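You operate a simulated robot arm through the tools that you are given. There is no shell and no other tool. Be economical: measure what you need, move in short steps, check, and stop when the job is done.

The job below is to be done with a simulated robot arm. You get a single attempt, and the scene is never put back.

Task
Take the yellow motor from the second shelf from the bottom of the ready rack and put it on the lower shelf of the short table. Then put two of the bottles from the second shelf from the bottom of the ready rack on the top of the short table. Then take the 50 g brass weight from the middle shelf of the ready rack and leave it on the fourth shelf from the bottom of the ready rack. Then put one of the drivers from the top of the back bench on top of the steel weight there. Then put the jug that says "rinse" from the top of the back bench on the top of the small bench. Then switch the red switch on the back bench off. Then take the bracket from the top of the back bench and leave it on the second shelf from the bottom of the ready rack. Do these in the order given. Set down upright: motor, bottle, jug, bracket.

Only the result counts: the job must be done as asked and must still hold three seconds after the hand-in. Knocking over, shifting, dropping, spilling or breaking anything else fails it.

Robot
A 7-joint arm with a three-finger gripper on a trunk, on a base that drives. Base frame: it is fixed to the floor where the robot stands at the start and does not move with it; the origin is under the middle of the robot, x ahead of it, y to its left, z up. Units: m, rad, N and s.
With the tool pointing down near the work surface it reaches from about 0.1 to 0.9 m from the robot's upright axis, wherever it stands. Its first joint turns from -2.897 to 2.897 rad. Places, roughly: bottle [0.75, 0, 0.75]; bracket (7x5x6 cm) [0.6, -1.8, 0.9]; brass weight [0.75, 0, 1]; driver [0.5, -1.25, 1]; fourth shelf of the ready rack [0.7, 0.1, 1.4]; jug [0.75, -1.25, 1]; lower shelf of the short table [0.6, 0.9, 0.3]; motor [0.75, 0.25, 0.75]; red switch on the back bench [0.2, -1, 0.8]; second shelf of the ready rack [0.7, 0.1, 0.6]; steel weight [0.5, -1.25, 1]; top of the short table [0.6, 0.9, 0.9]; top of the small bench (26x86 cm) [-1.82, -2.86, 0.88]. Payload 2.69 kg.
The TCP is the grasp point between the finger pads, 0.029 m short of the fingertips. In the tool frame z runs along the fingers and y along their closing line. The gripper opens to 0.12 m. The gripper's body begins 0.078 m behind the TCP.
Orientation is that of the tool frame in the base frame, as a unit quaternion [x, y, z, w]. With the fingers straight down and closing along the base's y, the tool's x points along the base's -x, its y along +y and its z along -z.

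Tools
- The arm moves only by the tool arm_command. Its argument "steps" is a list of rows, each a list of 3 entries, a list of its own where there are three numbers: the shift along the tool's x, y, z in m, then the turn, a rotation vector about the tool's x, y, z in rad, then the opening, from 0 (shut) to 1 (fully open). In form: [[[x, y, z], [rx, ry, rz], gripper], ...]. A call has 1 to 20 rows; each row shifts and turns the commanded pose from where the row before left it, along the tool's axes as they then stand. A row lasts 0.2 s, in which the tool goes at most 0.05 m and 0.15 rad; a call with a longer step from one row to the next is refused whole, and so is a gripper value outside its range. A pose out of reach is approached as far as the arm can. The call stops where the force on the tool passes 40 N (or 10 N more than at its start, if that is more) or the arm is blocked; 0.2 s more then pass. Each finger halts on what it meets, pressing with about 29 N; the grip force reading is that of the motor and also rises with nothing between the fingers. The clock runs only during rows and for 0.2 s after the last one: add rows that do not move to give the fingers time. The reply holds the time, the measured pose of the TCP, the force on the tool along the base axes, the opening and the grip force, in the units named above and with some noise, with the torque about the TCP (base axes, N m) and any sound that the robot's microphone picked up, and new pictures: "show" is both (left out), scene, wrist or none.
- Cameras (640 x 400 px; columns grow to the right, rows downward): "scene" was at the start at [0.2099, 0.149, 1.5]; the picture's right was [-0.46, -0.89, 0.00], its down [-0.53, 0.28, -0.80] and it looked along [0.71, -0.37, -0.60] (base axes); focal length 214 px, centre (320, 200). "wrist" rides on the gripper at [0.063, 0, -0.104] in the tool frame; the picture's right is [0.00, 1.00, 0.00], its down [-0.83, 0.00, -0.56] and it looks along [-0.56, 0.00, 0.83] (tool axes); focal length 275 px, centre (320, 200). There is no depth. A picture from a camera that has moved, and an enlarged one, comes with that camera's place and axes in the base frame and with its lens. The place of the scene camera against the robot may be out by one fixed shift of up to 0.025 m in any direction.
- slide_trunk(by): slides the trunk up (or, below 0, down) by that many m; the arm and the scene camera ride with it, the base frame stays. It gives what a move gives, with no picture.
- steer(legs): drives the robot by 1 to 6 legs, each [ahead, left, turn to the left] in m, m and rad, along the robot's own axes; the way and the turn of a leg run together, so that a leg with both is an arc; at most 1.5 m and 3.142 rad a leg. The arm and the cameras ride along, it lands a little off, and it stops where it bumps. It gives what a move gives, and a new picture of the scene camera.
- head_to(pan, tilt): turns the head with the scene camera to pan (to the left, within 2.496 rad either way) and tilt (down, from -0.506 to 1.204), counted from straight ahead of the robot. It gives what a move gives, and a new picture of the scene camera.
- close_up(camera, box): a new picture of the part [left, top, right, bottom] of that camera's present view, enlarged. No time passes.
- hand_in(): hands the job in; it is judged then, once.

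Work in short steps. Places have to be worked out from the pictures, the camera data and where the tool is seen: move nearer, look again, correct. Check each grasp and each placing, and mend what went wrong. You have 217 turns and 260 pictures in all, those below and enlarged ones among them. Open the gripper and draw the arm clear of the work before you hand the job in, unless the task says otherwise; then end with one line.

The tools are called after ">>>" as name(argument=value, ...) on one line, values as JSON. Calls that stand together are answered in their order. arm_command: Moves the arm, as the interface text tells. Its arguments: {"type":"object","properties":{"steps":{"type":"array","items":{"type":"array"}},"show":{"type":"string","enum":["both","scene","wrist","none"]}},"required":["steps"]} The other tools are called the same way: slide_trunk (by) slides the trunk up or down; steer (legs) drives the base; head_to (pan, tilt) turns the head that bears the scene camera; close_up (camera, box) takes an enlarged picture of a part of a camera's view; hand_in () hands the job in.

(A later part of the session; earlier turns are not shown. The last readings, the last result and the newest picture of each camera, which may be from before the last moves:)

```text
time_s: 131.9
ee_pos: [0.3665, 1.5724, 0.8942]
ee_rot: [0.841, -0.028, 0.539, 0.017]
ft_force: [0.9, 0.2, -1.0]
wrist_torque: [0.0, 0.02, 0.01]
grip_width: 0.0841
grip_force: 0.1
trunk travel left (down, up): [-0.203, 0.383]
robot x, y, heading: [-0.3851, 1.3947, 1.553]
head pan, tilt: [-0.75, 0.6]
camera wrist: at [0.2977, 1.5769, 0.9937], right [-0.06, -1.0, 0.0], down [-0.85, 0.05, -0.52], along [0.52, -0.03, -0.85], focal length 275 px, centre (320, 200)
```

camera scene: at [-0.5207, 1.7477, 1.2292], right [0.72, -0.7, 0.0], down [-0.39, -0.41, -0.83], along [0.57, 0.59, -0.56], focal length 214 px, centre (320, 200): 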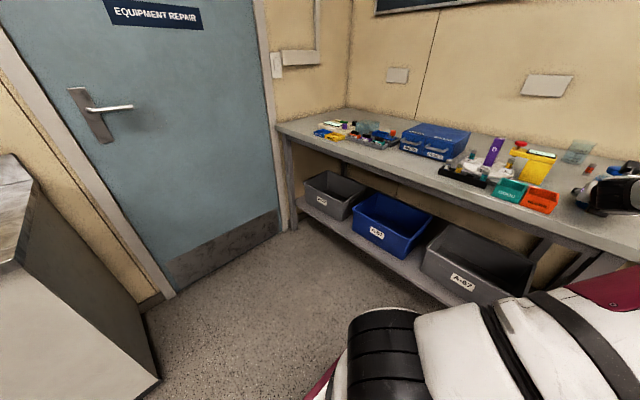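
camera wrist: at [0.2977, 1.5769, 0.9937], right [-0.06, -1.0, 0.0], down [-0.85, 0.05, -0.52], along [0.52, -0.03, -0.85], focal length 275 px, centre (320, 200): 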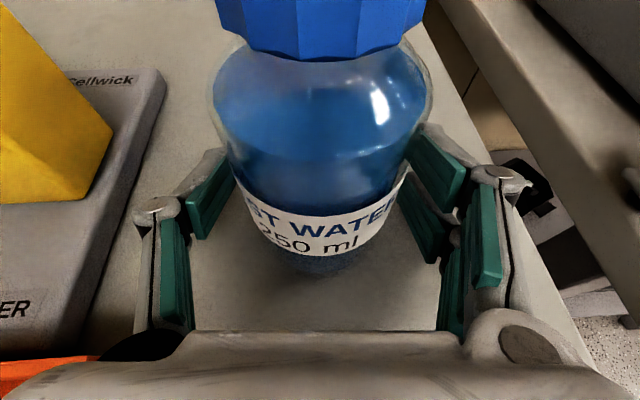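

The bottle stands. I'll back off, raise, and turn the tool straight down for a cap grip.

>>> arm_command(steps=[[[0, 0, -0.04], [0, 0, 0], 0.7], [[0, 0, -0.04], [0, 0, 0], 0.7], [[0, 0, -0.04], [0, 0, 0], 0.7], [[0, 0, -0.03], [0, 0, 0], 0.7]], show="none")

>>> slide_trunk(by=0.22)

>>> arm_command(steps=[[[0, 0, 0], [0, -0.14, 0], 0.7], [[0, 0, 0], [0, -0.14, 0], 0.7], [[0, 0, 0], [0, -0.14, 0], 0.7], [[0, 0, 0], [0, -0.14, 0], 0.7], [[0, 0, 0], [0, -0.14, 0], 0.7], [[0, 0, 0], [0, -0.14, 0], 0.7], [[0, 0, 0], [0, -0.14, 0], 0.7], [[0, 0, 0], [0, -0.14, 0], 0.7]])

```text
time_s: 132.9
ee_pos: [0.2307, 1.58, 0.9576]
ee_rot: [0.842, -0.029, 0.539, 0.018]
ft_force: [0.0, -0.6, 1.2]
wrist_torque: [-0.02, -0.01, 0.04]
grip_width: 0.0839
grip_force: 0.0
trunk travel left (down, up): [-0.203, 0.383]
robot x, y, heading: [-0.3823, 1.3948, 1.551]
head pan, tilt: [-0.75, 0.6]
```

```text
time_s: 135.2
ee_pos: [0.2315, 1.5821, 1.1761]
ee_rot: [0.841, -0.028, 0.539, 0.016]
ft_force: [0.3, 0.3, 0.5]
wrist_torque: [0.01, 0.01, 0.03]
grip_width: 0.0841
grip_force: 0.0
trunk travel left (down, up): [-0.423, 0.163]
robot x, y, heading: [-0.3859, 1.3962, 1.554]
head pan, tilt: [-0.75, 0.6]
```

```text
time_s: 137.0
ee_pos: [0.2341, 1.5782, 1.1181]
ee_rot: [0.998, -0.032, 0.05, -0.014]
ft_force: [0.2, 0.5, -0.1]
wrist_torque: [-0.02, -0.04, -0.01]
grip_width: 0.0838
grip_force: 0.0
out of reach, approached as far as the arm can: row 2, 3
trunk travel left (down, up): [-0.423, 0.163]
robot x, y, heading: [-0.3842, 1.3982, 1.553]
head pan, tilt: [-0.75, 0.6]
camera scene: at [-0.523, 1.6522, 1.4485], right [0.72, -0.7, 0.0], down [-0.39, -0.41, -0.83], along [0.57, 0.59, -0.56], focal length 214 px, centre (320, 200)
camera wrist: at [0.2862, 1.5715, 1.2275], right [-0.06, -1.0, -0.03], down [-0.88, 0.04, 0.47], along [-0.47, 0.05, -0.88], focal length 275 px, centre (320, 200)
```

scene: 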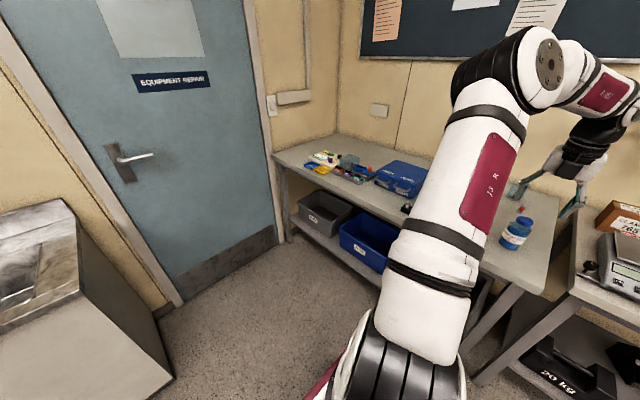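
wrist: 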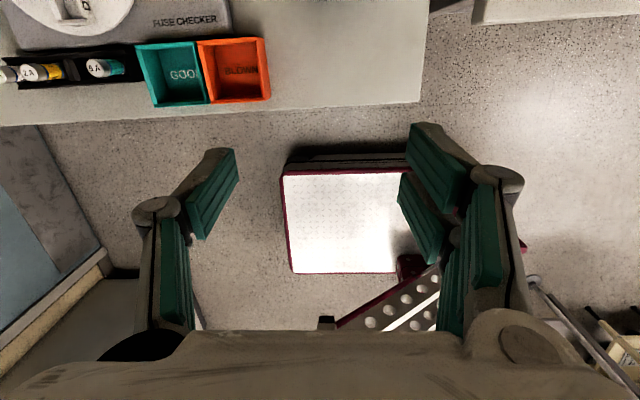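

Nearly vertical. I'll square it and move over the bottle at about (0.371, 1.572).

>>> arm_command(steps=[[[0, 0, 0], [-0.031, -0.1, 0], 0.7], [[0.045, -0.0005, 0], [0, 0, 0], 0.7], [[0.045, -0.0005, 0], [0, 0, 0], 0.7], [[0.045, -0.0005, 0], [0, 0, 0], 0.7], [[0, 0, 0], [0, 0, 0], 0.7]])

>>> close_up(camera="scene", box=[440, 140, 640, 265])

```text
time_s: 138.2
ee_pos: [0.3248, 1.5705, 1.1146]
ee_rot: [0.999, -0.033, -0.001, 0.0]
ft_force: [-0.3, -0.6, -0.3]
wrist_torque: [0.01, -0.06, 0.0]
grip_width: 0.0841
grip_force: 0.1
out of reach, approached as far as the arm can: row 4
trunk travel left (down, up): [-0.423, 0.163]
robot x, y, heading: [-0.384, 1.395, 1.55]
head pan, tilt: [-0.75, 0.6]
camera scene: at [-0.5225, 1.6521, 1.4485], right [0.72, -0.7, 0.0], down [-0.39, -0.41, -0.83], along [0.57, 0.59, -0.56], focal length 214 px, centre (320, 200)
camera wrist: at [0.3868, 1.5669, 1.218], right [-0.06, -1.0, 0.0], down [-0.83, 0.05, 0.56], along [-0.56, 0.03, -0.83], focal length 275 px, centre (320, 200)
```

scene: 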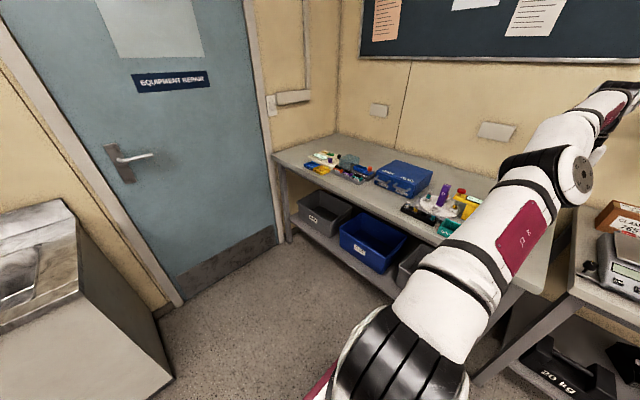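
wrist: 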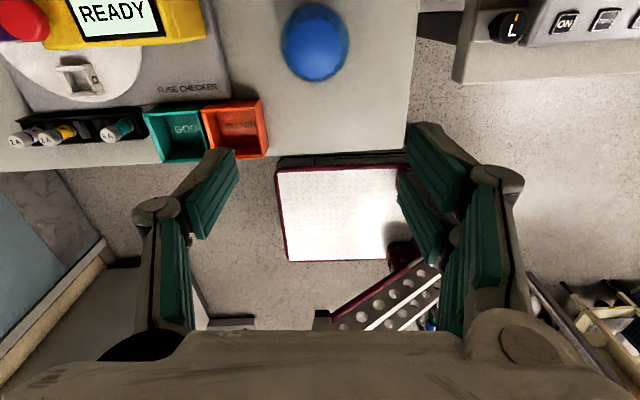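

```text
3.20 times, centred on (540, 202) of scene
camera zoom: at [-0.5225, 1.6521, 1.4485], right [0.72, -0.7, 0.0], down [-0.39, -0.41, -0.83], along [0.57, 0.59, -0.56], focal length 686 px, centre (-384, 192)
```

zoom: 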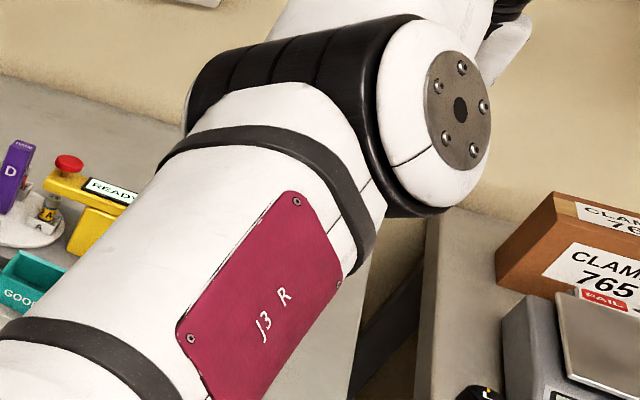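

The cap is centred at (0.370, 1.571). I'll lower 5 cm and see where x settles.

>>> arm_command(steps=[[[0, 0, 0.03], [0, 0, 0], 0.7], [[0, 0, 0.03], [0, 0, 0], 0.7], [[0, 0, 0], [0, 0, 0], 0.7]], show="wrist")

```text
time_s: 139.0
ee_pos: [0.3231, 1.572, 1.0559]
ee_rot: [0.999, -0.033, 0.0, 0.0]
ft_force: [0.3, -1.0, 0.3]
wrist_torque: [0.01, 0.05, 0.04]
grip_width: 0.084
grip_force: 0.1
trunk travel left (down, up): [-0.423, 0.163]
robot x, y, heading: [-0.3841, 1.3973, 1.55]
head pan, tilt: [-0.75, 0.6]
camera wrist: at [0.3859, 1.5681, 1.16], right [-0.06, -1.0, 0.0], down [-0.83, 0.05, 0.56], along [-0.56, 0.03, -0.83], focal length 275 px, centre (320, 200)
```

wrist: 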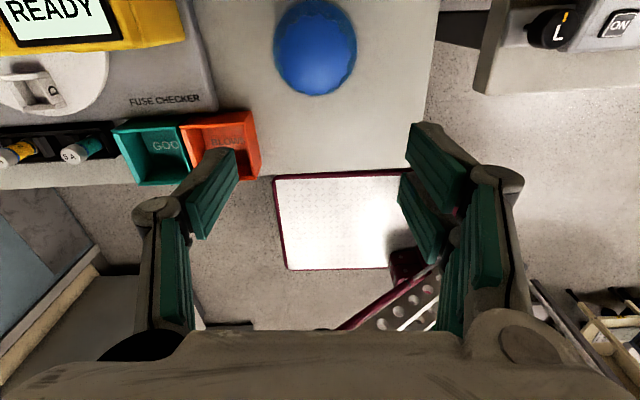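

Moving 4.7 cm forward, over the cap.

>>> arm_command(steps=[[[0.0235, -0.001, 0], [0, 0, 0], 0.7], [[0.0235, -0.001, 0], [0, 0, 0], 0.7], [[0, 0, 0.02], [0, 0, 0], 0.7], [[0, 0, 0], [0, 0, 0], 0.7]], show="wrist")

```text
time_s: 140.0
ee_pos: [0.3396, 1.5693, 1.0378]
ee_rot: [0.999, -0.033, 0.0, 0.001]
ft_force: [0.3, 1.0, -0.9]
wrist_torque: [-0.03, 0.02, 0.0]
grip_width: 0.0839
grip_force: 0.0
out of reach, approached as far as the arm can: row 1, 2
trunk travel left (down, up): [-0.423, 0.163]
robot x, y, heading: [-0.3879, 1.3913, 1.546]
head pan, tilt: [-0.75, 0.6]
camera wrist: at [0.4023, 1.5659, 1.1407], right [-0.06, -1.0, 0.0], down [-0.83, 0.05, 0.56], along [-0.56, 0.03, -0.83], focal length 275 px, centre (320, 200)
```

wrist: 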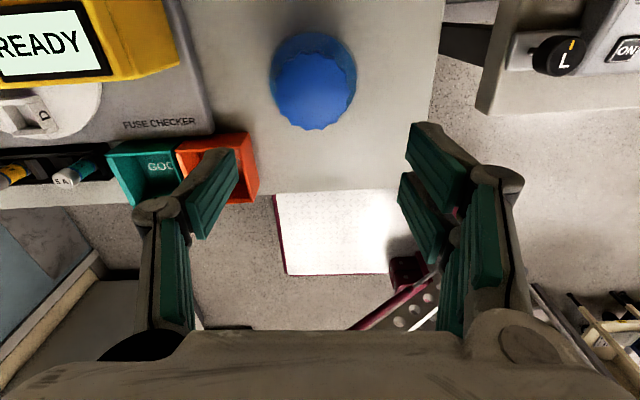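

At its reach limit, so I'll drive the base 3 cm toward the table instead.

>>> steer(legs=[[0, -0.033, 0]])

>>> arm_command(steps=[[[0, 0, 0], [0, 0, 0], 0.7]], show="wrist")

```text
time_s: 140.8
ee_pos: [0.3729, 1.5679, 1.0376]
ee_rot: [0.999, -0.032, 0.0, 0.001]
ft_force: [-0.3, -0.5, 1.2]
wrist_torque: [-0.01, 0.0, -0.02]
grip_width: 0.0842
grip_force: 0.1
trunk travel left (down, up): [-0.423, 0.163]
robot x, y, heading: [-0.3518, 1.3914, 1.548]
head pan, tilt: [-0.75, 0.6]
camera scene: at [-0.4891, 1.6515, 1.4485], right [0.72, -0.7, 0.0], down [-0.39, -0.41, -0.83], along [0.58, 0.59, -0.56], focal length 214 px, centre (320, 200)
```

scene: 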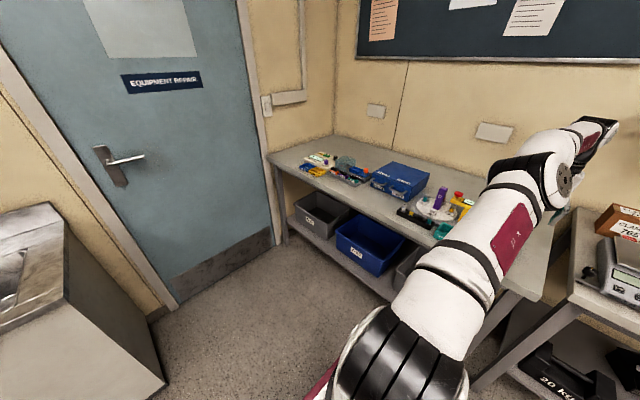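

```text
time_s: 141.2
ee_pos: [0.3726, 1.5687, 1.0369]
ee_rot: [0.999, -0.032, 0.0, 0.001]
ft_force: [0.7, 0.2, -0.6]
wrist_torque: [0.0, 0.01, 0.01]
grip_width: 0.0839
grip_force: 0.1
trunk travel left (down, up): [-0.423, 0.163]
robot x, y, heading: [-0.3516, 1.3885, 1.549]
head pan, tilt: [-0.75, 0.6]
camera wrist: at [0.4355, 1.5647, 1.1407], right [-0.06, -1.0, 0.0], down [-0.83, 0.05, 0.56], along [-0.56, 0.03, -0.83], focal length 275 px, centre (320, 200)
```

wrist: 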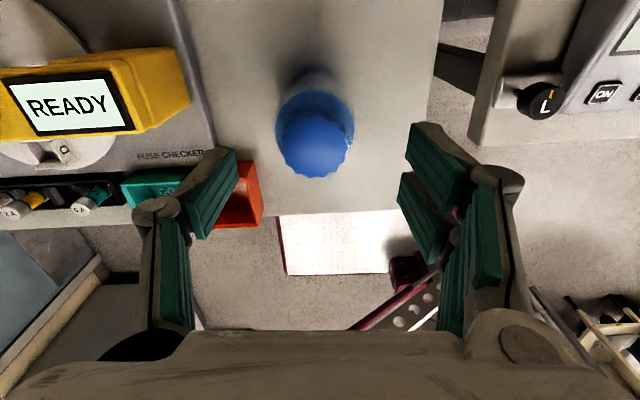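

Centred over the cap. Descend 7 cm and grip.

>>> arm_command(steps=[[[0, 0, 0.03], [0, 0, 0], 0.7], [[0, 0, 0.025], [0, 0, 0], 0.7], [[-0.002, 0, 0.015], [0, 0, 0], 0.7], [[0, 0, 0], [0, 0, 0], 0.5], [[0, 0, 0], [0, 0, 0], 0.3], [[0, 0, 0], [0, 0, 0], 0.2], [[0, 0, 0], [0, 0, 0], 0.2]], show="wrist")

```text
time_s: 142.8
ee_pos: [0.3724, 1.5703, 0.9673]
ee_rot: [0.999, -0.032, 0.0, -0.001]
ft_force: [0.1, 1.0, 1.3]
wrist_torque: [0.15, -0.16, 0.0]
grip_width: 0.0606
grip_force: 28.8
trunk travel left (down, up): [-0.423, 0.163]
robot x, y, heading: [-0.3544, 1.397, 1.547]
head pan, tilt: [-0.75, 0.6]
camera wrist: at [0.4354, 1.566, 1.0697], right [-0.06, -1.0, 0.0], down [-0.83, 0.05, 0.56], along [-0.56, 0.03, -0.83], focal length 275 px, centre (320, 200)
```

wrist: 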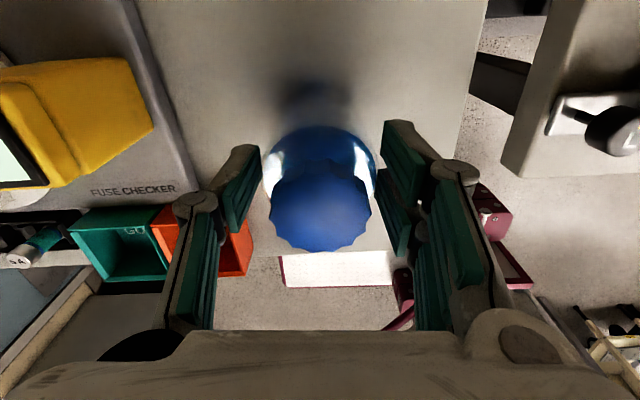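

The fingers met the shoulder at 6 cm. I'll reopen, go 1.5 cm lower for a firmer body grip, and close.

>>> arm_command(steps=[[[0, 0, 0], [0, 0, 0], 0.65], [[0, 0, 0], [0, 0, 0], 0.65], [[0, 0, 0.018], [0, 0, 0], 0.65], [[0, 0, 0], [0, 0, 0], 0.4], [[0, 0, 0], [0, 0, 0], 0.2], [[0, 0, 0], [0, 0, 0], 0.2], [[0, 0, -0.02], [0, 0, 0], 0.2], [[0, 0, -0.03], [0, 0, 0], 0.2], [[0, 0, 0], [0, 0, 0], 0.2]], show="wrist")

```text
time_s: 144.8
ee_pos: [0.3726, 1.5687, 0.9986]
ee_rot: [0.999, -0.032, -0.001, -0.001]
ft_force: [0.1, 0.1, -2.6]
wrist_torque: [-0.01, -0.01, 0.02]
grip_width: 0.0605
grip_force: 29.0
trunk travel left (down, up): [-0.423, 0.163]
robot x, y, heading: [-0.3484, 1.3978, 1.548]
head pan, tilt: [-0.75, 0.6]
camera wrist: at [0.4359, 1.5649, 1.1019], right [-0.06, -1.0, 0.0], down [-0.83, 0.05, 0.56], along [-0.56, 0.03, -0.83], focal length 275 px, centre (320, 200)
```

wrist: 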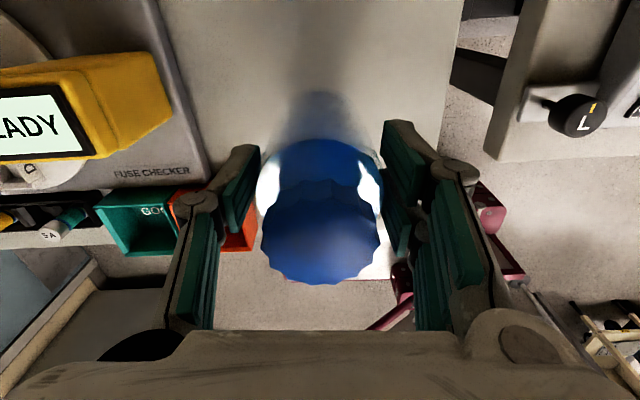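

Held and lifted. Wall-shelf clearance limits how far back I can go, so I'll place the bottles in the gap between scale and box, with the fingers closing along x. Raise the trunk and roll the tool -90°.

>>> slide_trunk(by=0.16)

>>> arm_command(steps=[[[0, 0, 0], [0, 0, -0.143], 0.2], [[0, 0, 0], [0, 0, -0.143], 0.2], [[0, 0, 0], [0, 0, -0.143], 0.2], [[0, 0, 0], [0, 0, -0.143], 0.2], [[0, 0, 0], [0, 0, -0.143], 0.2], [[0, 0, 0], [0, 0, -0.143], 0.2], [[0, 0, 0], [0, 0, -0.143], 0.2], [[0, 0, 0], [0, 0, -0.143], 0.2], [[0, 0, 0], [0, 0, -0.143], 0.2], [[0, 0, 0], [0, 0, -0.143], 0.2], [[0, 0, 0], [0, 0, -0.143], 0.2]])

```text
time_s: 146.7
ee_pos: [0.3709, 1.5693, 1.1581]
ee_rot: [0.999, -0.032, -0.001, 0.0]
ft_force: [0.0, 0.3, -2.7]
wrist_torque: [-0.04, -0.03, -0.03]
grip_width: 0.0605
grip_force: 28.9
trunk travel left (down, up): [-0.583, 0.003]
robot x, y, heading: [-0.3486, 1.3945, 1.549]
head pan, tilt: [-0.75, 0.6]
```

```text
time_s: 149.1
ee_pos: [0.3704, 1.5684, 1.1598]
ee_rot: [0.728, 0.685, 0.001, 0.0]
ft_force: [0.0, 0.1, -2.8]
wrist_torque: [0.0, -0.01, 0.01]
grip_width: 0.0608
grip_force: 28.8
trunk travel left (down, up): [-0.583, 0.003]
robot x, y, heading: [-0.3525, 1.3955, 1.551]
head pan, tilt: [-0.75, 0.6]
camera scene: at [-0.4925, 1.4901, 1.6085], right [0.72, -0.7, 0.0], down [-0.39, -0.41, -0.83], along [0.58, 0.59, -0.57], focal length 214 px, centre (320, 200)
camera wrist: at [0.3736, 1.6315, 1.2632], right [1.0, -0.06, 0.0], down [-0.05, -0.83, 0.56], along [-0.03, -0.56, -0.83], focal length 275 px, centre (320, 200)
```

scene: 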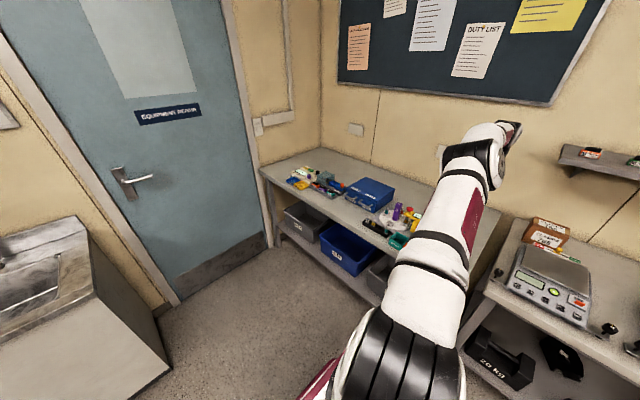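
wrist: 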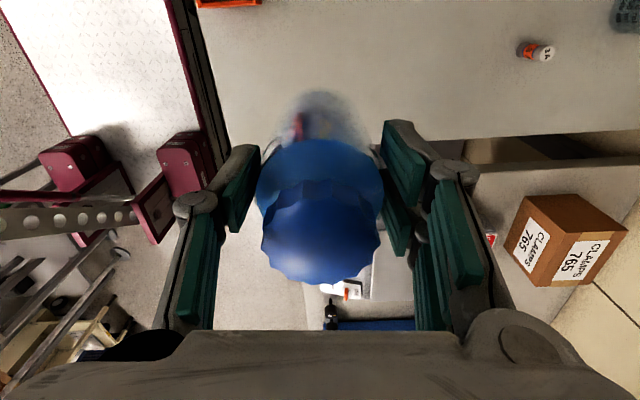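

Good. Driving back so the tool lines up with the gap at y≈0.71.

>>> steer(legs=[[-0.85, 0, 0]])

>>> arm_command(steps=[[[0, 0, 0], [0, 0, -0.06], 0.2]], show="wrist")

```text
time_s: 153.6
ee_pos: [0.3555, 0.7278, 1.1601]
ee_rot: [0.725, 0.689, 0.0, 0.0]
ft_force: [-0.3, -0.4, -2.1]
wrist_torque: [-0.02, 0.03, -0.02]
grip_width: 0.0606
grip_force: 29.0
trunk travel left (down, up): [-0.583, 0.003]
robot x, y, heading: [-0.3615, 0.5408, 1.564]
head pan, tilt: [-0.75, 0.6]
camera scene: at [-0.5057, 0.6377, 1.6085], right [0.73, -0.69, 0.0], down [-0.39, -0.41, -0.83], along [0.57, 0.6, -0.57], focal length 214 px, centre (320, 200)
```

scene: 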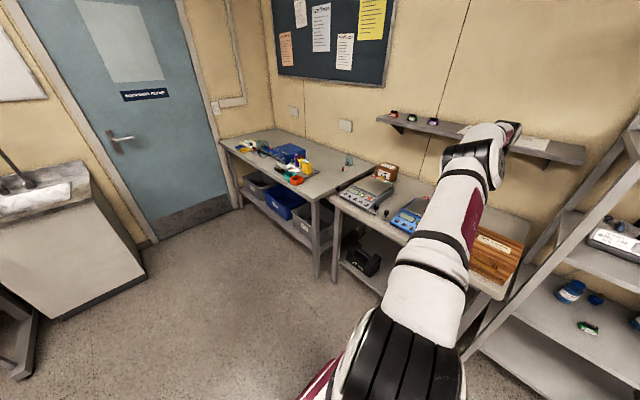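

```text
time_s: 154.0
ee_pos: [0.3567, 0.7275, 1.1598]
ee_rot: [0.704, 0.71, 0.0, 0.0]
ft_force: [0.9, -0.9, -2.9]
wrist_torque: [0.0, 0.03, -0.02]
grip_width: 0.0606
grip_force: 29.0
trunk travel left (down, up): [-0.583, 0.003]
robot x, y, heading: [-0.362, 0.5458, 1.561]
head pan, tilt: [-0.75, 0.6]
camera wrist: at [0.3547, 0.7903, 1.2629], right [1.0, 0.02, 0.0], down [0.01, -0.83, 0.56], along [0.01, -0.56, -0.83], focal length 275 px, centre (320, 200)
```

wrist: 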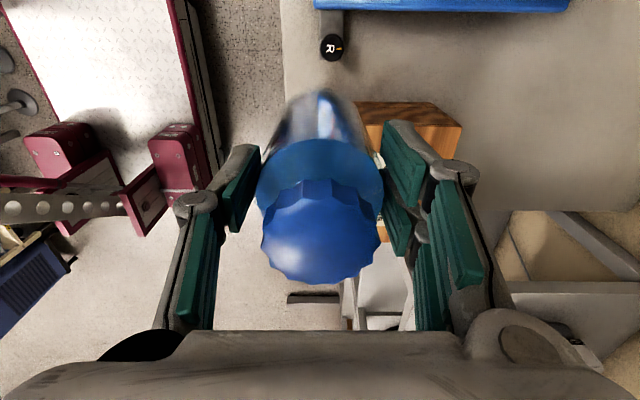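

From above I can see that behind the box and in the gap the table is free. I'll place this bottle at about (0.615, 0.72): lower 0.08, then drive 0.258 toward the table.

>>> slide_trunk(by=-0.08)

>>> steer(legs=[[-0.005, -0.258, 0]])

>>> arm_command(steps=[[[0, 0, 0], [0, 0, 0], 0.2]], show="wrist")

```text
time_s: 155.2
ee_pos: [0.3557, 0.7273, 1.0793]
ee_rot: [0.703, 0.711, 0.0, 0.0]
ft_force: [-0.4, 0.3, -2.9]
wrist_torque: [0.02, 0.0, -0.01]
grip_width: 0.0607
grip_force: 29.2
trunk travel left (down, up): [-0.503, 0.083]
robot x, y, heading: [-0.3599, 0.5446, 1.564]
head pan, tilt: [-0.75, 0.6]
```

```text
time_s: 157.0
ee_pos: [0.6096, 0.7182, 1.0799]
ee_rot: [0.704, 0.71, 0.0, 0.0]
ft_force: [-0.2, 0.1, -3.1]
wrist_torque: [0.03, 0.04, 0.0]
grip_width: 0.0604
grip_force: 29.1
trunk travel left (down, up): [-0.503, 0.083]
robot x, y, heading: [-0.1078, 0.5369, 1.558]
head pan, tilt: [-0.75, 0.6]
camera scene: at [-0.2508, 0.7258, 1.5292], right [0.72, -0.69, 0.0], down [-0.39, -0.41, -0.82], along [0.57, 0.6, -0.57], focal length 214 px, centre (320, 200)
```

scene: 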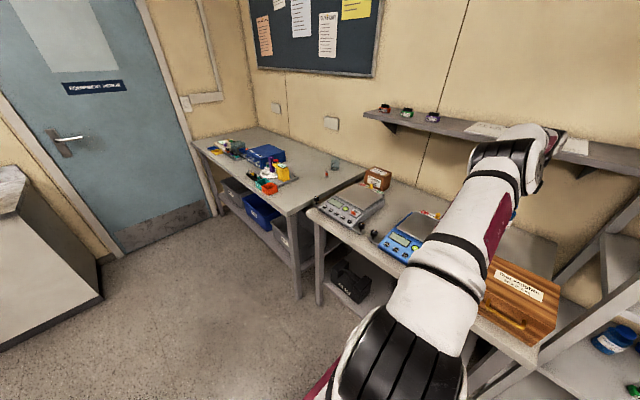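

```text
time_s: 157.4
ee_pos: [0.6099, 0.7183, 1.0798]
ee_rot: [0.704, 0.71, -0.001, -0.001]
ft_force: [-0.9, -0.4, -1.9]
wrist_torque: [0.01, 0.03, 0.0]
grip_width: 0.0607
grip_force: 28.5
trunk travel left (down, up): [-0.503, 0.083]
robot x, y, heading: [-0.1078, 0.5358, 1.56]
head pan, tilt: [-0.75, 0.6]
camera wrist: at [0.6088, 0.7819, 1.1825], right [1.0, 0.01, 0.0], down [0.01, -0.83, 0.56], along [0.01, -0.56, -0.83], focal length 275 px, centre (320, 200)
```

wrist: 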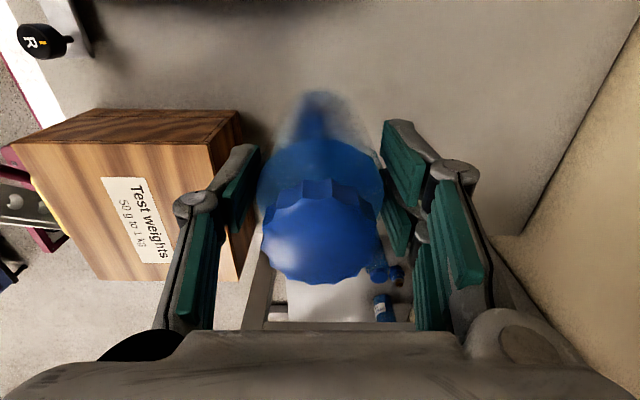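

The bottle is clear behind the box. Lowering 0.11 with the trunk, then stepping to contact.

>>> slide_trunk(by=-0.11)

>>> arm_command(steps=[[[0, 0, 0.01], [0, 0, 0], 0.2], [[0, 0, 0.008], [0, 0, 0], 0.2], [[0, 0, 0], [0, 0, 0], 0.2]], show="none")

```text
time_s: 158.8
ee_pos: [0.6105, 0.7184, 0.9702]
ee_rot: [0.705, 0.71, -0.001, 0.001]
ft_force: [-0.7, 0.5, -3.1]
wrist_torque: [0.03, -0.02, -0.01]
grip_width: 0.0607
grip_force: 29.3
trunk travel left (down, up): [-0.393, 0.193]
robot x, y, heading: [-0.108, 0.5366, 1.557]
head pan, tilt: [-0.75, 0.6]
```

```text
time_s: 159.6
ee_pos: [0.6095, 0.7172, 0.9513]
ee_rot: [0.704, 0.71, 0.0, 0.0]
ft_force: [-0.5, 0.4, -2.4]
wrist_torque: [0.01, 0.02, 0.0]
grip_width: 0.0603
grip_force: 29.1
trunk travel left (down, up): [-0.393, 0.193]
robot x, y, heading: [-0.1079, 0.5372, 1.563]
head pan, tilt: [-0.75, 0.6]
```

Still free; stepping on down.

>>> arm_command(steps=[[[0, 0, 0.006], [0, 0, 0], 0.2], [[0, 0, 0], [0, 0, 0], 0.2]], show="none")

>>> arm_command(steps=[[[0, 0, 0.005], [0, 0, 0], 0.2], [[0, 0, 0], [0, 0, 0], 0.2]], show="none")

>>> arm_command(steps=[[[0, 0, 0.004], [0, 0, 0], 0.2], [[0, 0, 0], [0, 0, 0], 0.2]], show="wrist")

```text
time_s: 160.2
ee_pos: [0.609, 0.7185, 0.9466]
ee_rot: [0.704, 0.71, 0.0, 0.002]
ft_force: [-1.4, -0.6, 11.9]
wrist_torque: [0.1, 0.33, 0.05]
grip_width: 0.0606
grip_force: 28.6
trunk travel left (down, up): [-0.393, 0.193]
robot x, y, heading: [-0.1122, 0.5358, 1.563]
head pan, tilt: [-0.75, 0.6]
```

```text
time_s: 160.8
ee_pos: [0.6096, 0.718, 0.9418]
ee_rot: [0.703, 0.711, 0.001, 0.001]
ft_force: [3.1, 0.6, 20.2]
wrist_torque: [-0.15, -0.13, 0.1]
grip_width: 0.0609
grip_force: 29.2
trunk travel left (down, up): [-0.393, 0.193]
robot x, y, heading: [-0.1077, 0.5369, 1.559]
head pan, tilt: [-0.75, 0.6]
```

```text
time_s: 161.4
ee_pos: [0.6086, 0.7179, 0.9384]
ee_rot: [0.705, 0.709, -0.001, 0.0]
ft_force: [3.7, -0.8, 20.7]
wrist_torque: [-0.21, -0.12, 0.05]
grip_width: 0.0611
grip_force: 29.0
trunk travel left (down, up): [-0.393, 0.193]
robot x, y, heading: [-0.1087, 0.5357, 1.562]
head pan, tilt: [-0.75, 0.6]
camera wrist: at [0.608, 0.7811, 1.041], right [1.0, 0.01, 0.0], down [0.01, -0.83, 0.56], along [0.01, -0.56, -0.83], focal length 275 px, centre (320, 200)
```

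wrist: 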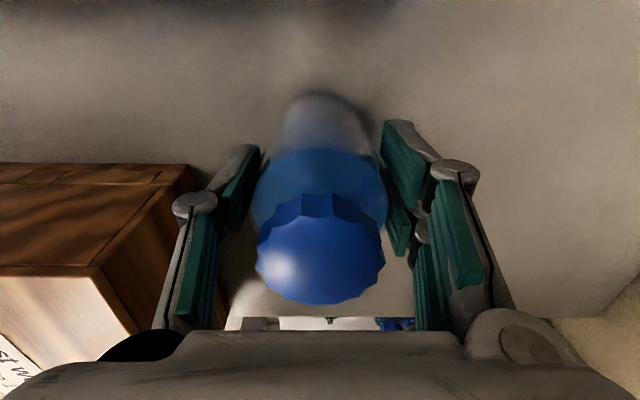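

On the table. Release and lift off with the trunk.

>>> arm_command(steps=[[[0, 0, -0.002], [0, 0, 0], 0.55], [[0, 0, 0], [0, 0, 0], 0.65], [[0, 0, 0], [0, 0, 0], 0.65], [[0, 0, -0.03], [0, 0, 0], 0.65], [[0, 0, -0.03], [0, 0, 0], 0.65], [[0, 0, -0.03], [0, 0, 0], 0.65], [[0, 0, -0.03], [0, 0, 0], 0.65]], show="wrist")

```text
time_s: 163.0
ee_pos: [0.6048, 0.7182, 1.0563]
ee_rot: [0.705, 0.71, 0.0, 0.0]
ft_force: [1.4, -0.3, -0.9]
wrist_torque: [-0.01, 0.0, 0.01]
grip_width: 0.0782
grip_force: 0.0
out of reach, approached as far as the arm can: row 7
trunk travel left (down, up): [-0.393, 0.193]
robot x, y, heading: [-0.1104, 0.5404, 1.562]
head pan, tilt: [-0.75, 0.6]
camera wrist: at [0.6022, 0.7819, 1.1594], right [1.0, 0.01, 0.0], down [0.01, -0.83, 0.56], along [0.0, -0.56, -0.83], focal length 275 px, centre (320, 200)
```

wrist: 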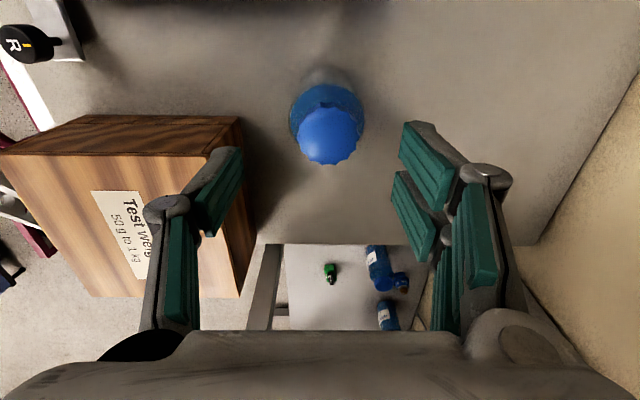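

Bottle 1 stands upright on the table top. I'll back away and restore the forward tool orientation (roll +90°, pitch to about 25°).

>>> steer(legs=[[0, 0.3, 0]])

>>> arm_command(steps=[[[0, 0, 0], [0, 0, 0.143], 0.8], [[0, 0, 0], [0, 0, 0.143], 0.8], [[0, 0, 0], [0, 0, 0.143], 0.8], [[0, 0, 0], [0, 0, 0.143], 0.8], [[0, 0, 0], [0, 0, 0.143], 0.8], [[0, 0, 0], [0, 0, 0.143], 0.8], [[0, 0, 0], [0, 0, 0.143], 0.8], [[0, 0, 0], [0, 0, 0.143], 0.8], [[0, 0, 0], [0, 0, 0.143], 0.8], [[0, 0, 0], [0, 0, 0.143], 0.8], [[0, 0, 0], [0, 0, 0.143], 0.8], [[0, 0, 0], [0, 0.14, 0], 0.8], [[0, 0, 0], [0, 0.14, 0], 0.8], [[0, 0, 0], [0, 0.14, 0], 0.8], [[0, 0, 0], [0, 0.14, 0], 0.8], [[0, 0, 0], [0, 0.14, 0], 0.8], [[0, 0, 0], [0, 0.14, 0], 0.8], [[0, 0, 0], [0, 0.14, 0], 0.8], [[0, 0, 0], [0, 0.14, 0], 0.8]])

```text
time_s: 165.1
ee_pos: [0.3033, 0.7253, 1.0565]
ee_rot: [0.702, 0.712, 0.0, 0.001]
ft_force: [0.3, 0.0, 0.0]
wrist_torque: [0.01, 0.01, 0.0]
grip_width: 0.0781
grip_force: 0.0
trunk travel left (down, up): [-0.393, 0.193]
robot x, y, heading: [-0.4054, 0.5377, 1.562]
head pan, tilt: [-0.75, 0.6]
camera scene: at [-0.55, 0.8135, 1.4185], right [0.73, -0.69, 0.0], down [-0.39, -0.41, -0.83], along [0.57, 0.6, -0.56], focal length 214 px, centre (320, 200)
```

scene: 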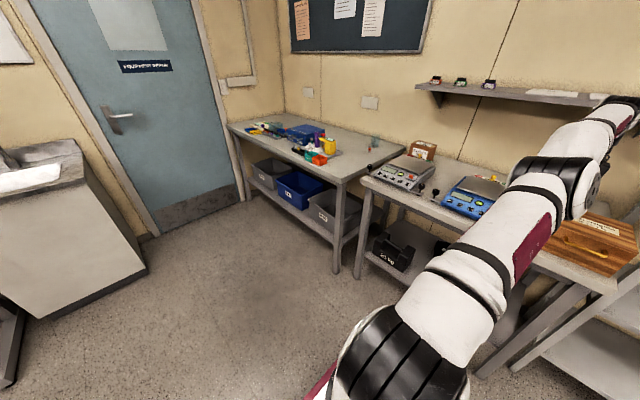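

```text
time_s: 169.1
ee_pos: [0.3033, 0.7307, 1.0572]
ee_rot: [0.847, 0.008, 0.532, -0.003]
ft_force: [-0.1, 4.8, 1.8]
wrist_torque: [-0.24, 0.12, -0.45]
grip_width: 0.0959
grip_force: 0.1
out of reach, approached as far as the arm can: row 18
trunk travel left (down, up): [-0.393, 0.193]
robot x, y, heading: [-0.4063, 0.5358, 1.566]
head pan, tilt: [-0.75, 0.6]
camera scene: at [-0.5506, 0.8157, 1.418], right [0.73, -0.68, 0.0], down [-0.39, -0.41, -0.82], along [0.57, 0.6, -0.57], focal length 214 px, centre (320, 200)
camera wrist: at [0.2362, 0.7299, 1.1583], right [0.02, -1.0, 0.01], down [-0.86, -0.02, -0.51], along [0.51, 0.0, -0.86], focal length 275 px, centre (320, 200)
```

scene: 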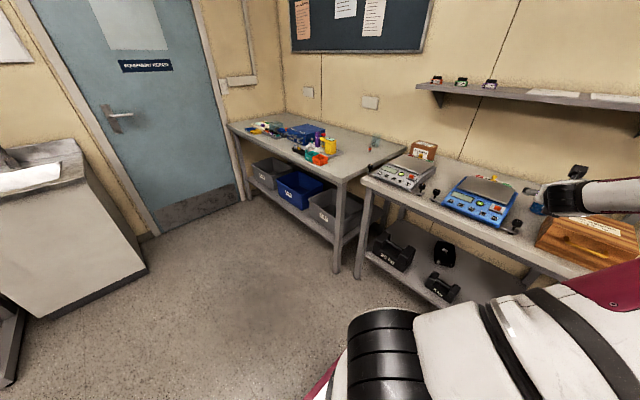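
wrist: 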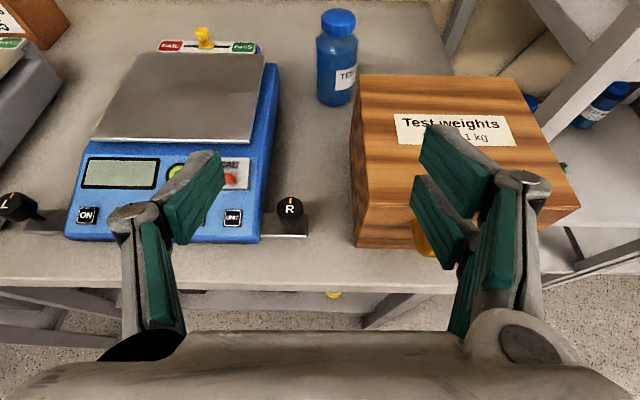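

Bottle 1 and everything else look undisturbed. Now I'll drive back to the rack for the left bottle near (0.75, 0.26), then lower the trunk.

>>> steer(legs=[[-0.47, 0, 0]])

>>> slide_trunk(by=-0.29)

>>> arm_command(steps=[[[0, 0, 0], [0, 0, 0], 0.8]], show="wrist")

```text
time_s: 171.8
ee_pos: [0.3004, 0.2534, 1.0574]
ee_rot: [0.847, -0.003, 0.531, 0.002]
ft_force: [-0.3, -0.7, 0.3]
wrist_torque: [0.01, 0.04, -0.01]
grip_width: 0.0959
grip_force: 0.0
trunk travel left (down, up): [-0.393, 0.193]
robot x, y, heading: [-0.4151, 0.0825, 1.546]
head pan, tilt: [-0.75, 0.6]
camera scene: at [-0.5511, 0.3606, 1.4185], right [0.71, -0.7, 0.0], down [-0.4, -0.4, -0.83], along [0.58, 0.59, -0.56], focal length 214 px, centre (320, 200)
```

scene: 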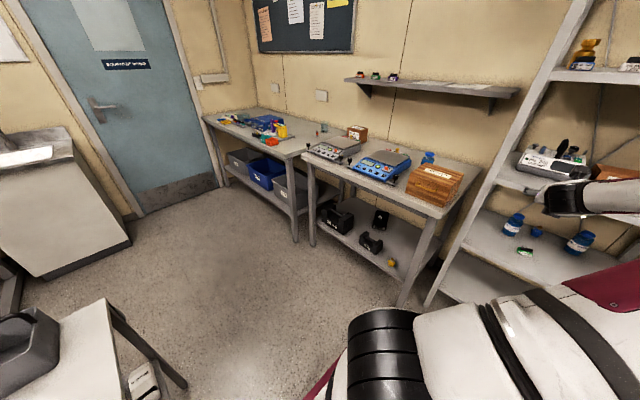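

```text
time_s: 174.7
ee_pos: [0.3009, 0.2541, 0.7671]
ee_rot: [0.847, -0.005, 0.531, 0.003]
ft_force: [0.6, -0.2, 0.3]
wrist_torque: [-0.02, 0.01, -0.02]
grip_width: 0.0959
grip_force: 0.0
trunk travel left (down, up): [-0.103, 0.483]
robot x, y, heading: [-0.4156, 0.0834, 1.544]
head pan, tilt: [-0.75, 0.6]
```

```text
time_s: 175.1
ee_pos: [0.3007, 0.2543, 0.7662]
ee_rot: [0.847, -0.004, 0.531, 0.003]
ft_force: [0.4, -0.3, -0.3]
wrist_torque: [0.01, -0.02, 0.04]
grip_width: 0.0962
grip_force: 0.0
trunk travel left (down, up): [-0.103, 0.483]
robot x, y, heading: [-0.4131, 0.0828, 1.541]
head pan, tilt: [-0.75, 0.6]
camera wrist: at [0.2336, 0.255, 0.8682], right [-0.01, -1.0, 0.0], down [-0.86, 0.01, -0.51], along [0.51, -0.01, -0.86], focal length 275 px, centre (320, 200)
```

wrist: 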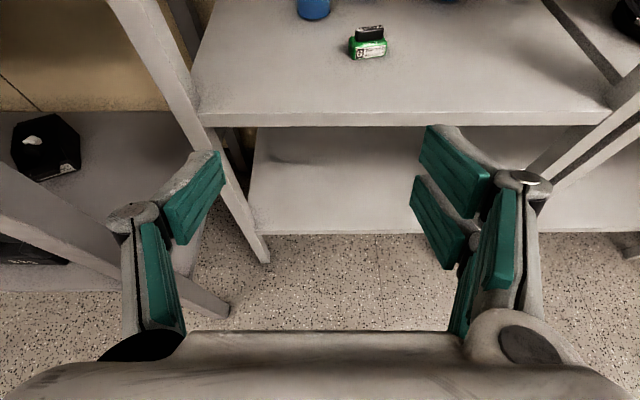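

Bottle base front at (0.733, 0.259), so centre about (0.763, 0.26). Driving 0.27 toward the rack.

>>> steer(legs=[[0.0, -0.27, 0]])

>>> arm_command(steps=[[[0, 0, 0], [0, 0, 0], 0.8]], show="wrist")

```text
time_s: 177.0
ee_pos: [0.5747, 0.2396, 0.7664]
ee_rot: [0.848, -0.007, 0.53, 0.005]
ft_force: [0.2, 0.2, 0.2]
wrist_torque: [0.0, 0.01, -0.02]
grip_width: 0.0961
grip_force: 0.1
trunk travel left (down, up): [-0.103, 0.483]
robot x, y, heading: [-0.1404, 0.0759, 1.538]
head pan, tilt: [-0.75, 0.6]
camera scene: at [-0.2722, 0.4428, 1.1285], right [0.71, -0.71, 0.0], down [-0.4, -0.4, -0.83], along [0.58, 0.58, -0.56], focal length 214 px, centre (320, 200)
```

scene: 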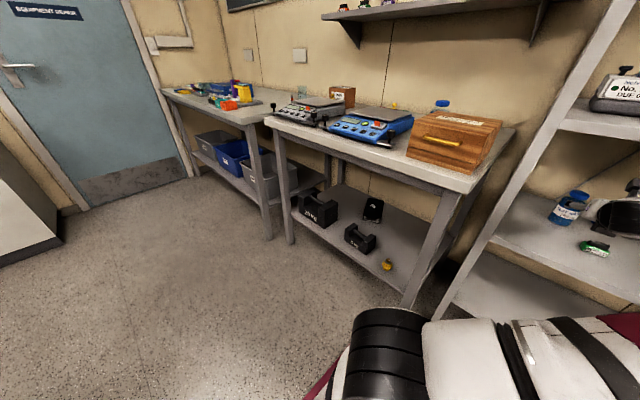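

```text
time_s: 177.4
ee_pos: [0.5771, 0.2413, 0.7667]
ee_rot: [0.848, -0.007, 0.53, 0.005]
ft_force: [0.2, 0.0, -0.7]
wrist_torque: [-0.01, 0.0, -0.02]
grip_width: 0.0958
grip_force: 0.1
trunk travel left (down, up): [-0.103, 0.483]
robot x, y, heading: [-0.1429, 0.0753, 1.539]
head pan, tilt: [-0.75, 0.6]
camera wrist: at [0.5087, 0.2423, 0.8681], right [-0.02, -1.0, 0.0], down [-0.86, 0.01, -0.51], along [0.51, -0.01, -0.86], focal length 275 px, centre (320, 200)
```

wrist: 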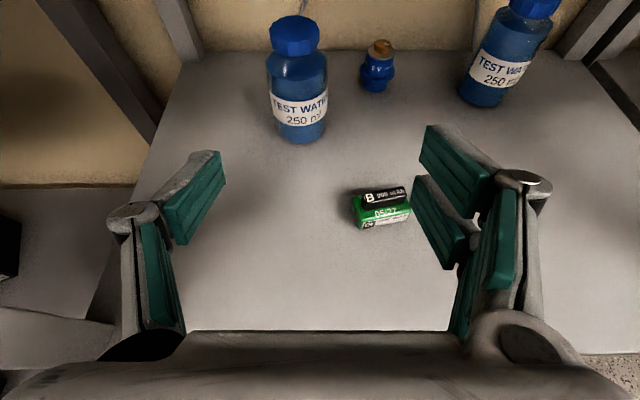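

Bottle centre (0.759, 0.258); the path clears the battery. Advancing three quarters at shoulder height.

>>> arm_command(steps=[[[0.0094, -0.0068, 0.046], [0, 0, 0], 0.8], [[0.0094, -0.0068, 0.046], [0, 0, 0], 0.8], [[0.0094, -0.0068, 0.046], [0, 0, 0], 0.8]])

```text
time_s: 178.2
ee_pos: [0.7107, 0.2582, 0.7364]
ee_rot: [0.847, -0.008, 0.531, 0.006]
ft_force: [-0.1, -1.4, 0.2]
wrist_torque: [0.03, 0.02, 0.07]
grip_width: 0.0959
grip_force: 0.1
trunk travel left (down, up): [-0.103, 0.483]
robot x, y, heading: [-0.1418, 0.0792, 1.539]
head pan, tilt: [-0.75, 0.6]
camera scene: at [-0.2724, 0.4427, 1.1286], right [0.71, -0.71, 0.0], down [-0.4, -0.4, -0.83], along [0.58, 0.58, -0.56], focal length 214 px, centre (320, 200)
camera wrist: at [0.6441, 0.26, 0.8375], right [-0.02, -1.0, 0.01], down [-0.86, 0.01, -0.51], along [0.51, -0.01, -0.86], focal length 275 px, centre (320, 200)
```

scene: 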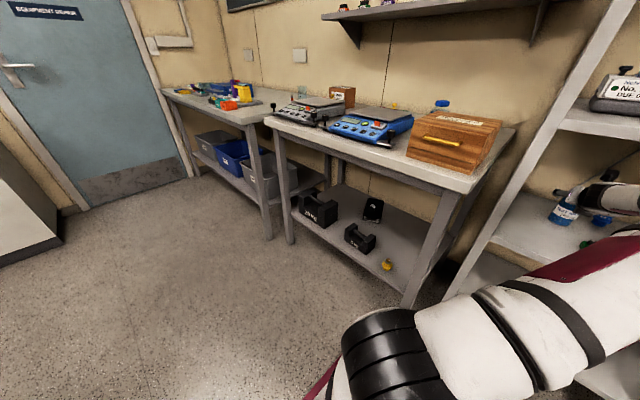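
wrist: 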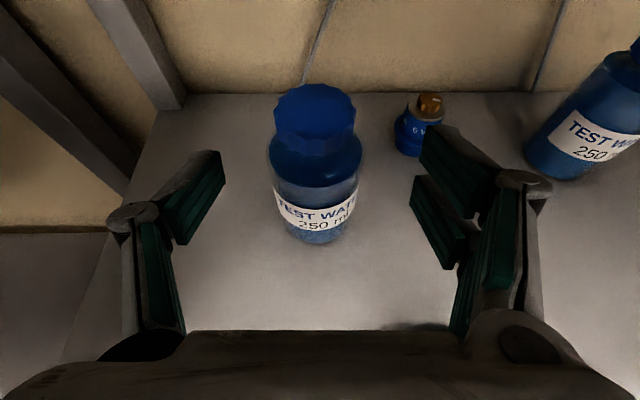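

Centred. Final 5 cm, grip and lift.

>>> arm_command(steps=[[[0.0025, 0, 0.0255], [0, 0, 0], 0.8], [[0.0025, 0, 0.0255], [0, 0, 0], 0.8], [[0, 0, 0], [0, 0, 0], 0.6], [[0, 0, 0], [0, 0, 0], 0.4], [[0, 0, 0], [0, 0, 0], 0.2], [[0, 0, 0], [0, 0, 0], 0.2]], show="wrist")

```text
time_s: 179.6
ee_pos: [0.7587, 0.2599, 0.716]
ee_rot: [0.847, -0.008, 0.531, 0.005]
ft_force: [-0.1, 2.1, 3.2]
wrist_torque: [0.0, -0.1, 0.04]
grip_width: 0.06
grip_force: 28.7
trunk travel left (down, up): [-0.103, 0.483]
robot x, y, heading: [-0.1424, 0.0783, 1.538]
head pan, tilt: [-0.75, 0.6]
camera wrist: at [0.6919, 0.2607, 0.8174], right [-0.01, -1.0, 0.0], down [-0.86, 0.01, -0.51], along [0.51, -0.01, -0.86], focal length 275 px, centre (320, 200)
```

wrist: 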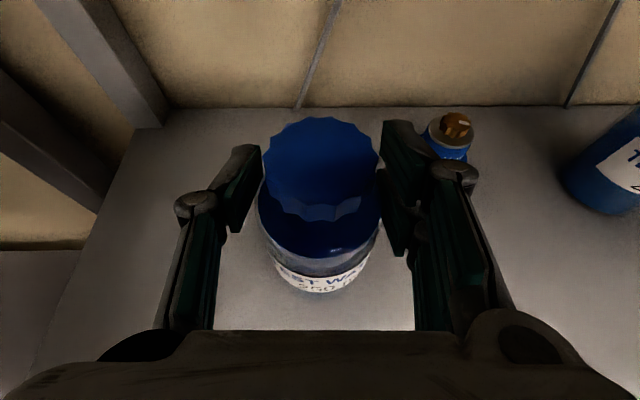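

Gripped at 6 cm. Lift 4 cm and drive out.

>>> arm_command(steps=[[[0.012, 0, -0.006], [0, 0, 0], 0.2], [[0.012, 0, -0.006], [0, 0, 0], 0.2], [[0.012, 0, -0.006], [0, 0, 0], 0.2], [[0, 0, 0], [0, 0, 0], 0.2]], show="wrist")

>>> steer(legs=[[0.0, 0.27, 0]])

```text
time_s: 180.6
ee_pos: [0.7587, 0.2576, 0.7553]
ee_rot: [0.848, -0.007, 0.53, 0.005]
ft_force: [0.6, -0.5, -2.3]
wrist_torque: [0.0, -0.02, 0.03]
grip_width: 0.0601
grip_force: 29.1
trunk travel left (down, up): [-0.103, 0.483]
robot x, y, heading: [-0.1422, 0.0752, 1.536]
head pan, tilt: [-0.75, 0.6]
camera wrist: at [0.6919, 0.2597, 0.856], right [-0.02, -1.0, 0.0], down [-0.86, 0.01, -0.51], along [0.51, -0.01, -0.86], focal length 275 px, centre (320, 200)
```

wrist: 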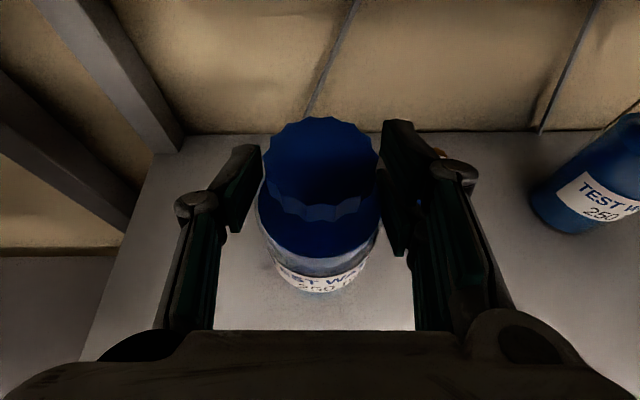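

```text
time_s: 182.6
ee_pos: [0.4842, 0.2739, 0.754]
ee_rot: [0.848, -0.004, 0.53, 0.003]
ft_force: [-0.2, 0.0, -3.4]
wrist_torque: [0.01, 0.01, 0.01]
grip_width: 0.0598
grip_force: 29.2
trunk travel left (down, up): [-0.103, 0.483]
robot x, y, heading: [-0.4184, 0.0803, 1.546]
head pan, tilt: [-0.75, 0.6]
camera scene: at [-0.5486, 0.4501, 1.1285], right [0.71, -0.7, 0.0], down [-0.4, -0.4, -0.82], along [0.58, 0.59, -0.57], focal length 214 px, centre (320, 200)
```

scene: 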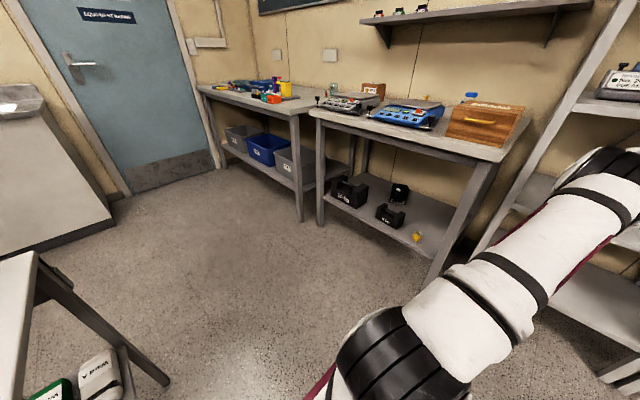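

Retract the arm 0.2 and raise the trunk 0.3.

>>> arm_command(steps=[[[-0.0175, 0, -0.036], [0, 0, 0], 0.2], [[-0.0175, 0, -0.036], [0, 0, 0], 0.2], [[-0.0175, 0, -0.036], [0, 0, 0], 0.2], [[-0.0175, 0, -0.036], [0, 0, 0], 0.2], [[-0.0175, 0, -0.036], [0, 0, 0], 0.2]], show="none")

>>> slide_trunk(by=0.3)

>>> steer(legs=[[0.475, 0, 0]])

>>> arm_command(steps=[[[0, 0, 0], [0, 0, 0], 0.2]], show="wrist")

```text
time_s: 183.8
ee_pos: [0.2842, 0.2729, 0.7577]
ee_rot: [0.847, -0.003, 0.531, 0.002]
ft_force: [0.3, 1.2, -2.6]
wrist_torque: [-0.01, 0.03, 0.01]
grip_width: 0.06
grip_force: 29.9
trunk travel left (down, up): [-0.103, 0.483]
robot x, y, heading: [-0.4169, 0.0849, 1.543]
head pan, tilt: [-0.75, 0.6]
```

```text
time_s: 186.8
ee_pos: [0.2827, 0.2763, 1.0537]
ee_rot: [0.847, -0.003, 0.531, 0.002]
ft_force: [-0.4, 0.2, -2.2]
wrist_torque: [0.01, 0.02, -0.01]
grip_width: 0.0596
grip_force: 29.2
trunk travel left (down, up): [-0.403, 0.183]
robot x, y, heading: [-0.4146, 0.0836, 1.543]
head pan, tilt: [-0.75, 0.6]
```

```text
time_s: 189.7
ee_pos: [0.2978, 0.7673, 1.0548]
ee_rot: [0.848, -0.006, 0.531, 0.004]
ft_force: [0.3, -0.7, -1.9]
wrist_torque: [-0.01, 0.01, 0.0]
grip_width: 0.06
grip_force: 28.8
trunk travel left (down, up): [-0.403, 0.183]
robot x, y, heading: [-0.396, 0.5761, 1.541]
head pan, tilt: [-0.75, 0.6]
camera scene: at [-0.5364, 0.8478, 1.4285], right [0.71, -0.7, 0.0], down [-0.4, -0.4, -0.82], along [0.58, 0.59, -0.57], focal length 214 px, centre (320, 200)
```

scene: 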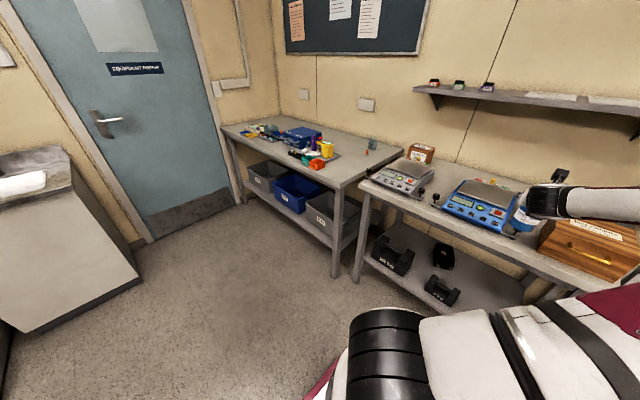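

```text
time_s: 190.1
ee_pos: [0.2975, 0.7655, 1.0535]
ee_rot: [0.847, -0.005, 0.531, 0.004]
ft_force: [0.1, 0.7, -1.6]
wrist_torque: [-0.01, -0.05, 0.01]
grip_width: 0.0599
grip_force: 29.0
trunk travel left (down, up): [-0.403, 0.183]
robot x, y, heading: [-0.3978, 0.5801, 1.544]
head pan, tilt: [-0.75, 0.6]
camera wrist: at [0.2311, 0.7674, 1.1553], right [-0.01, -1.0, 0.0], down [-0.86, 0.01, -0.5], along [0.5, -0.01, -0.86], focal length 275 px, centre (320, 200)
```

wrist: 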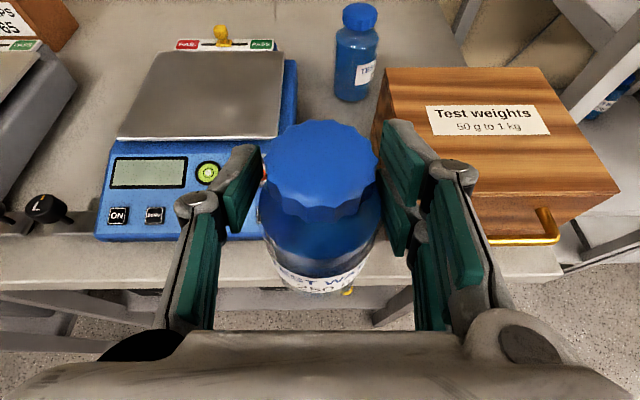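

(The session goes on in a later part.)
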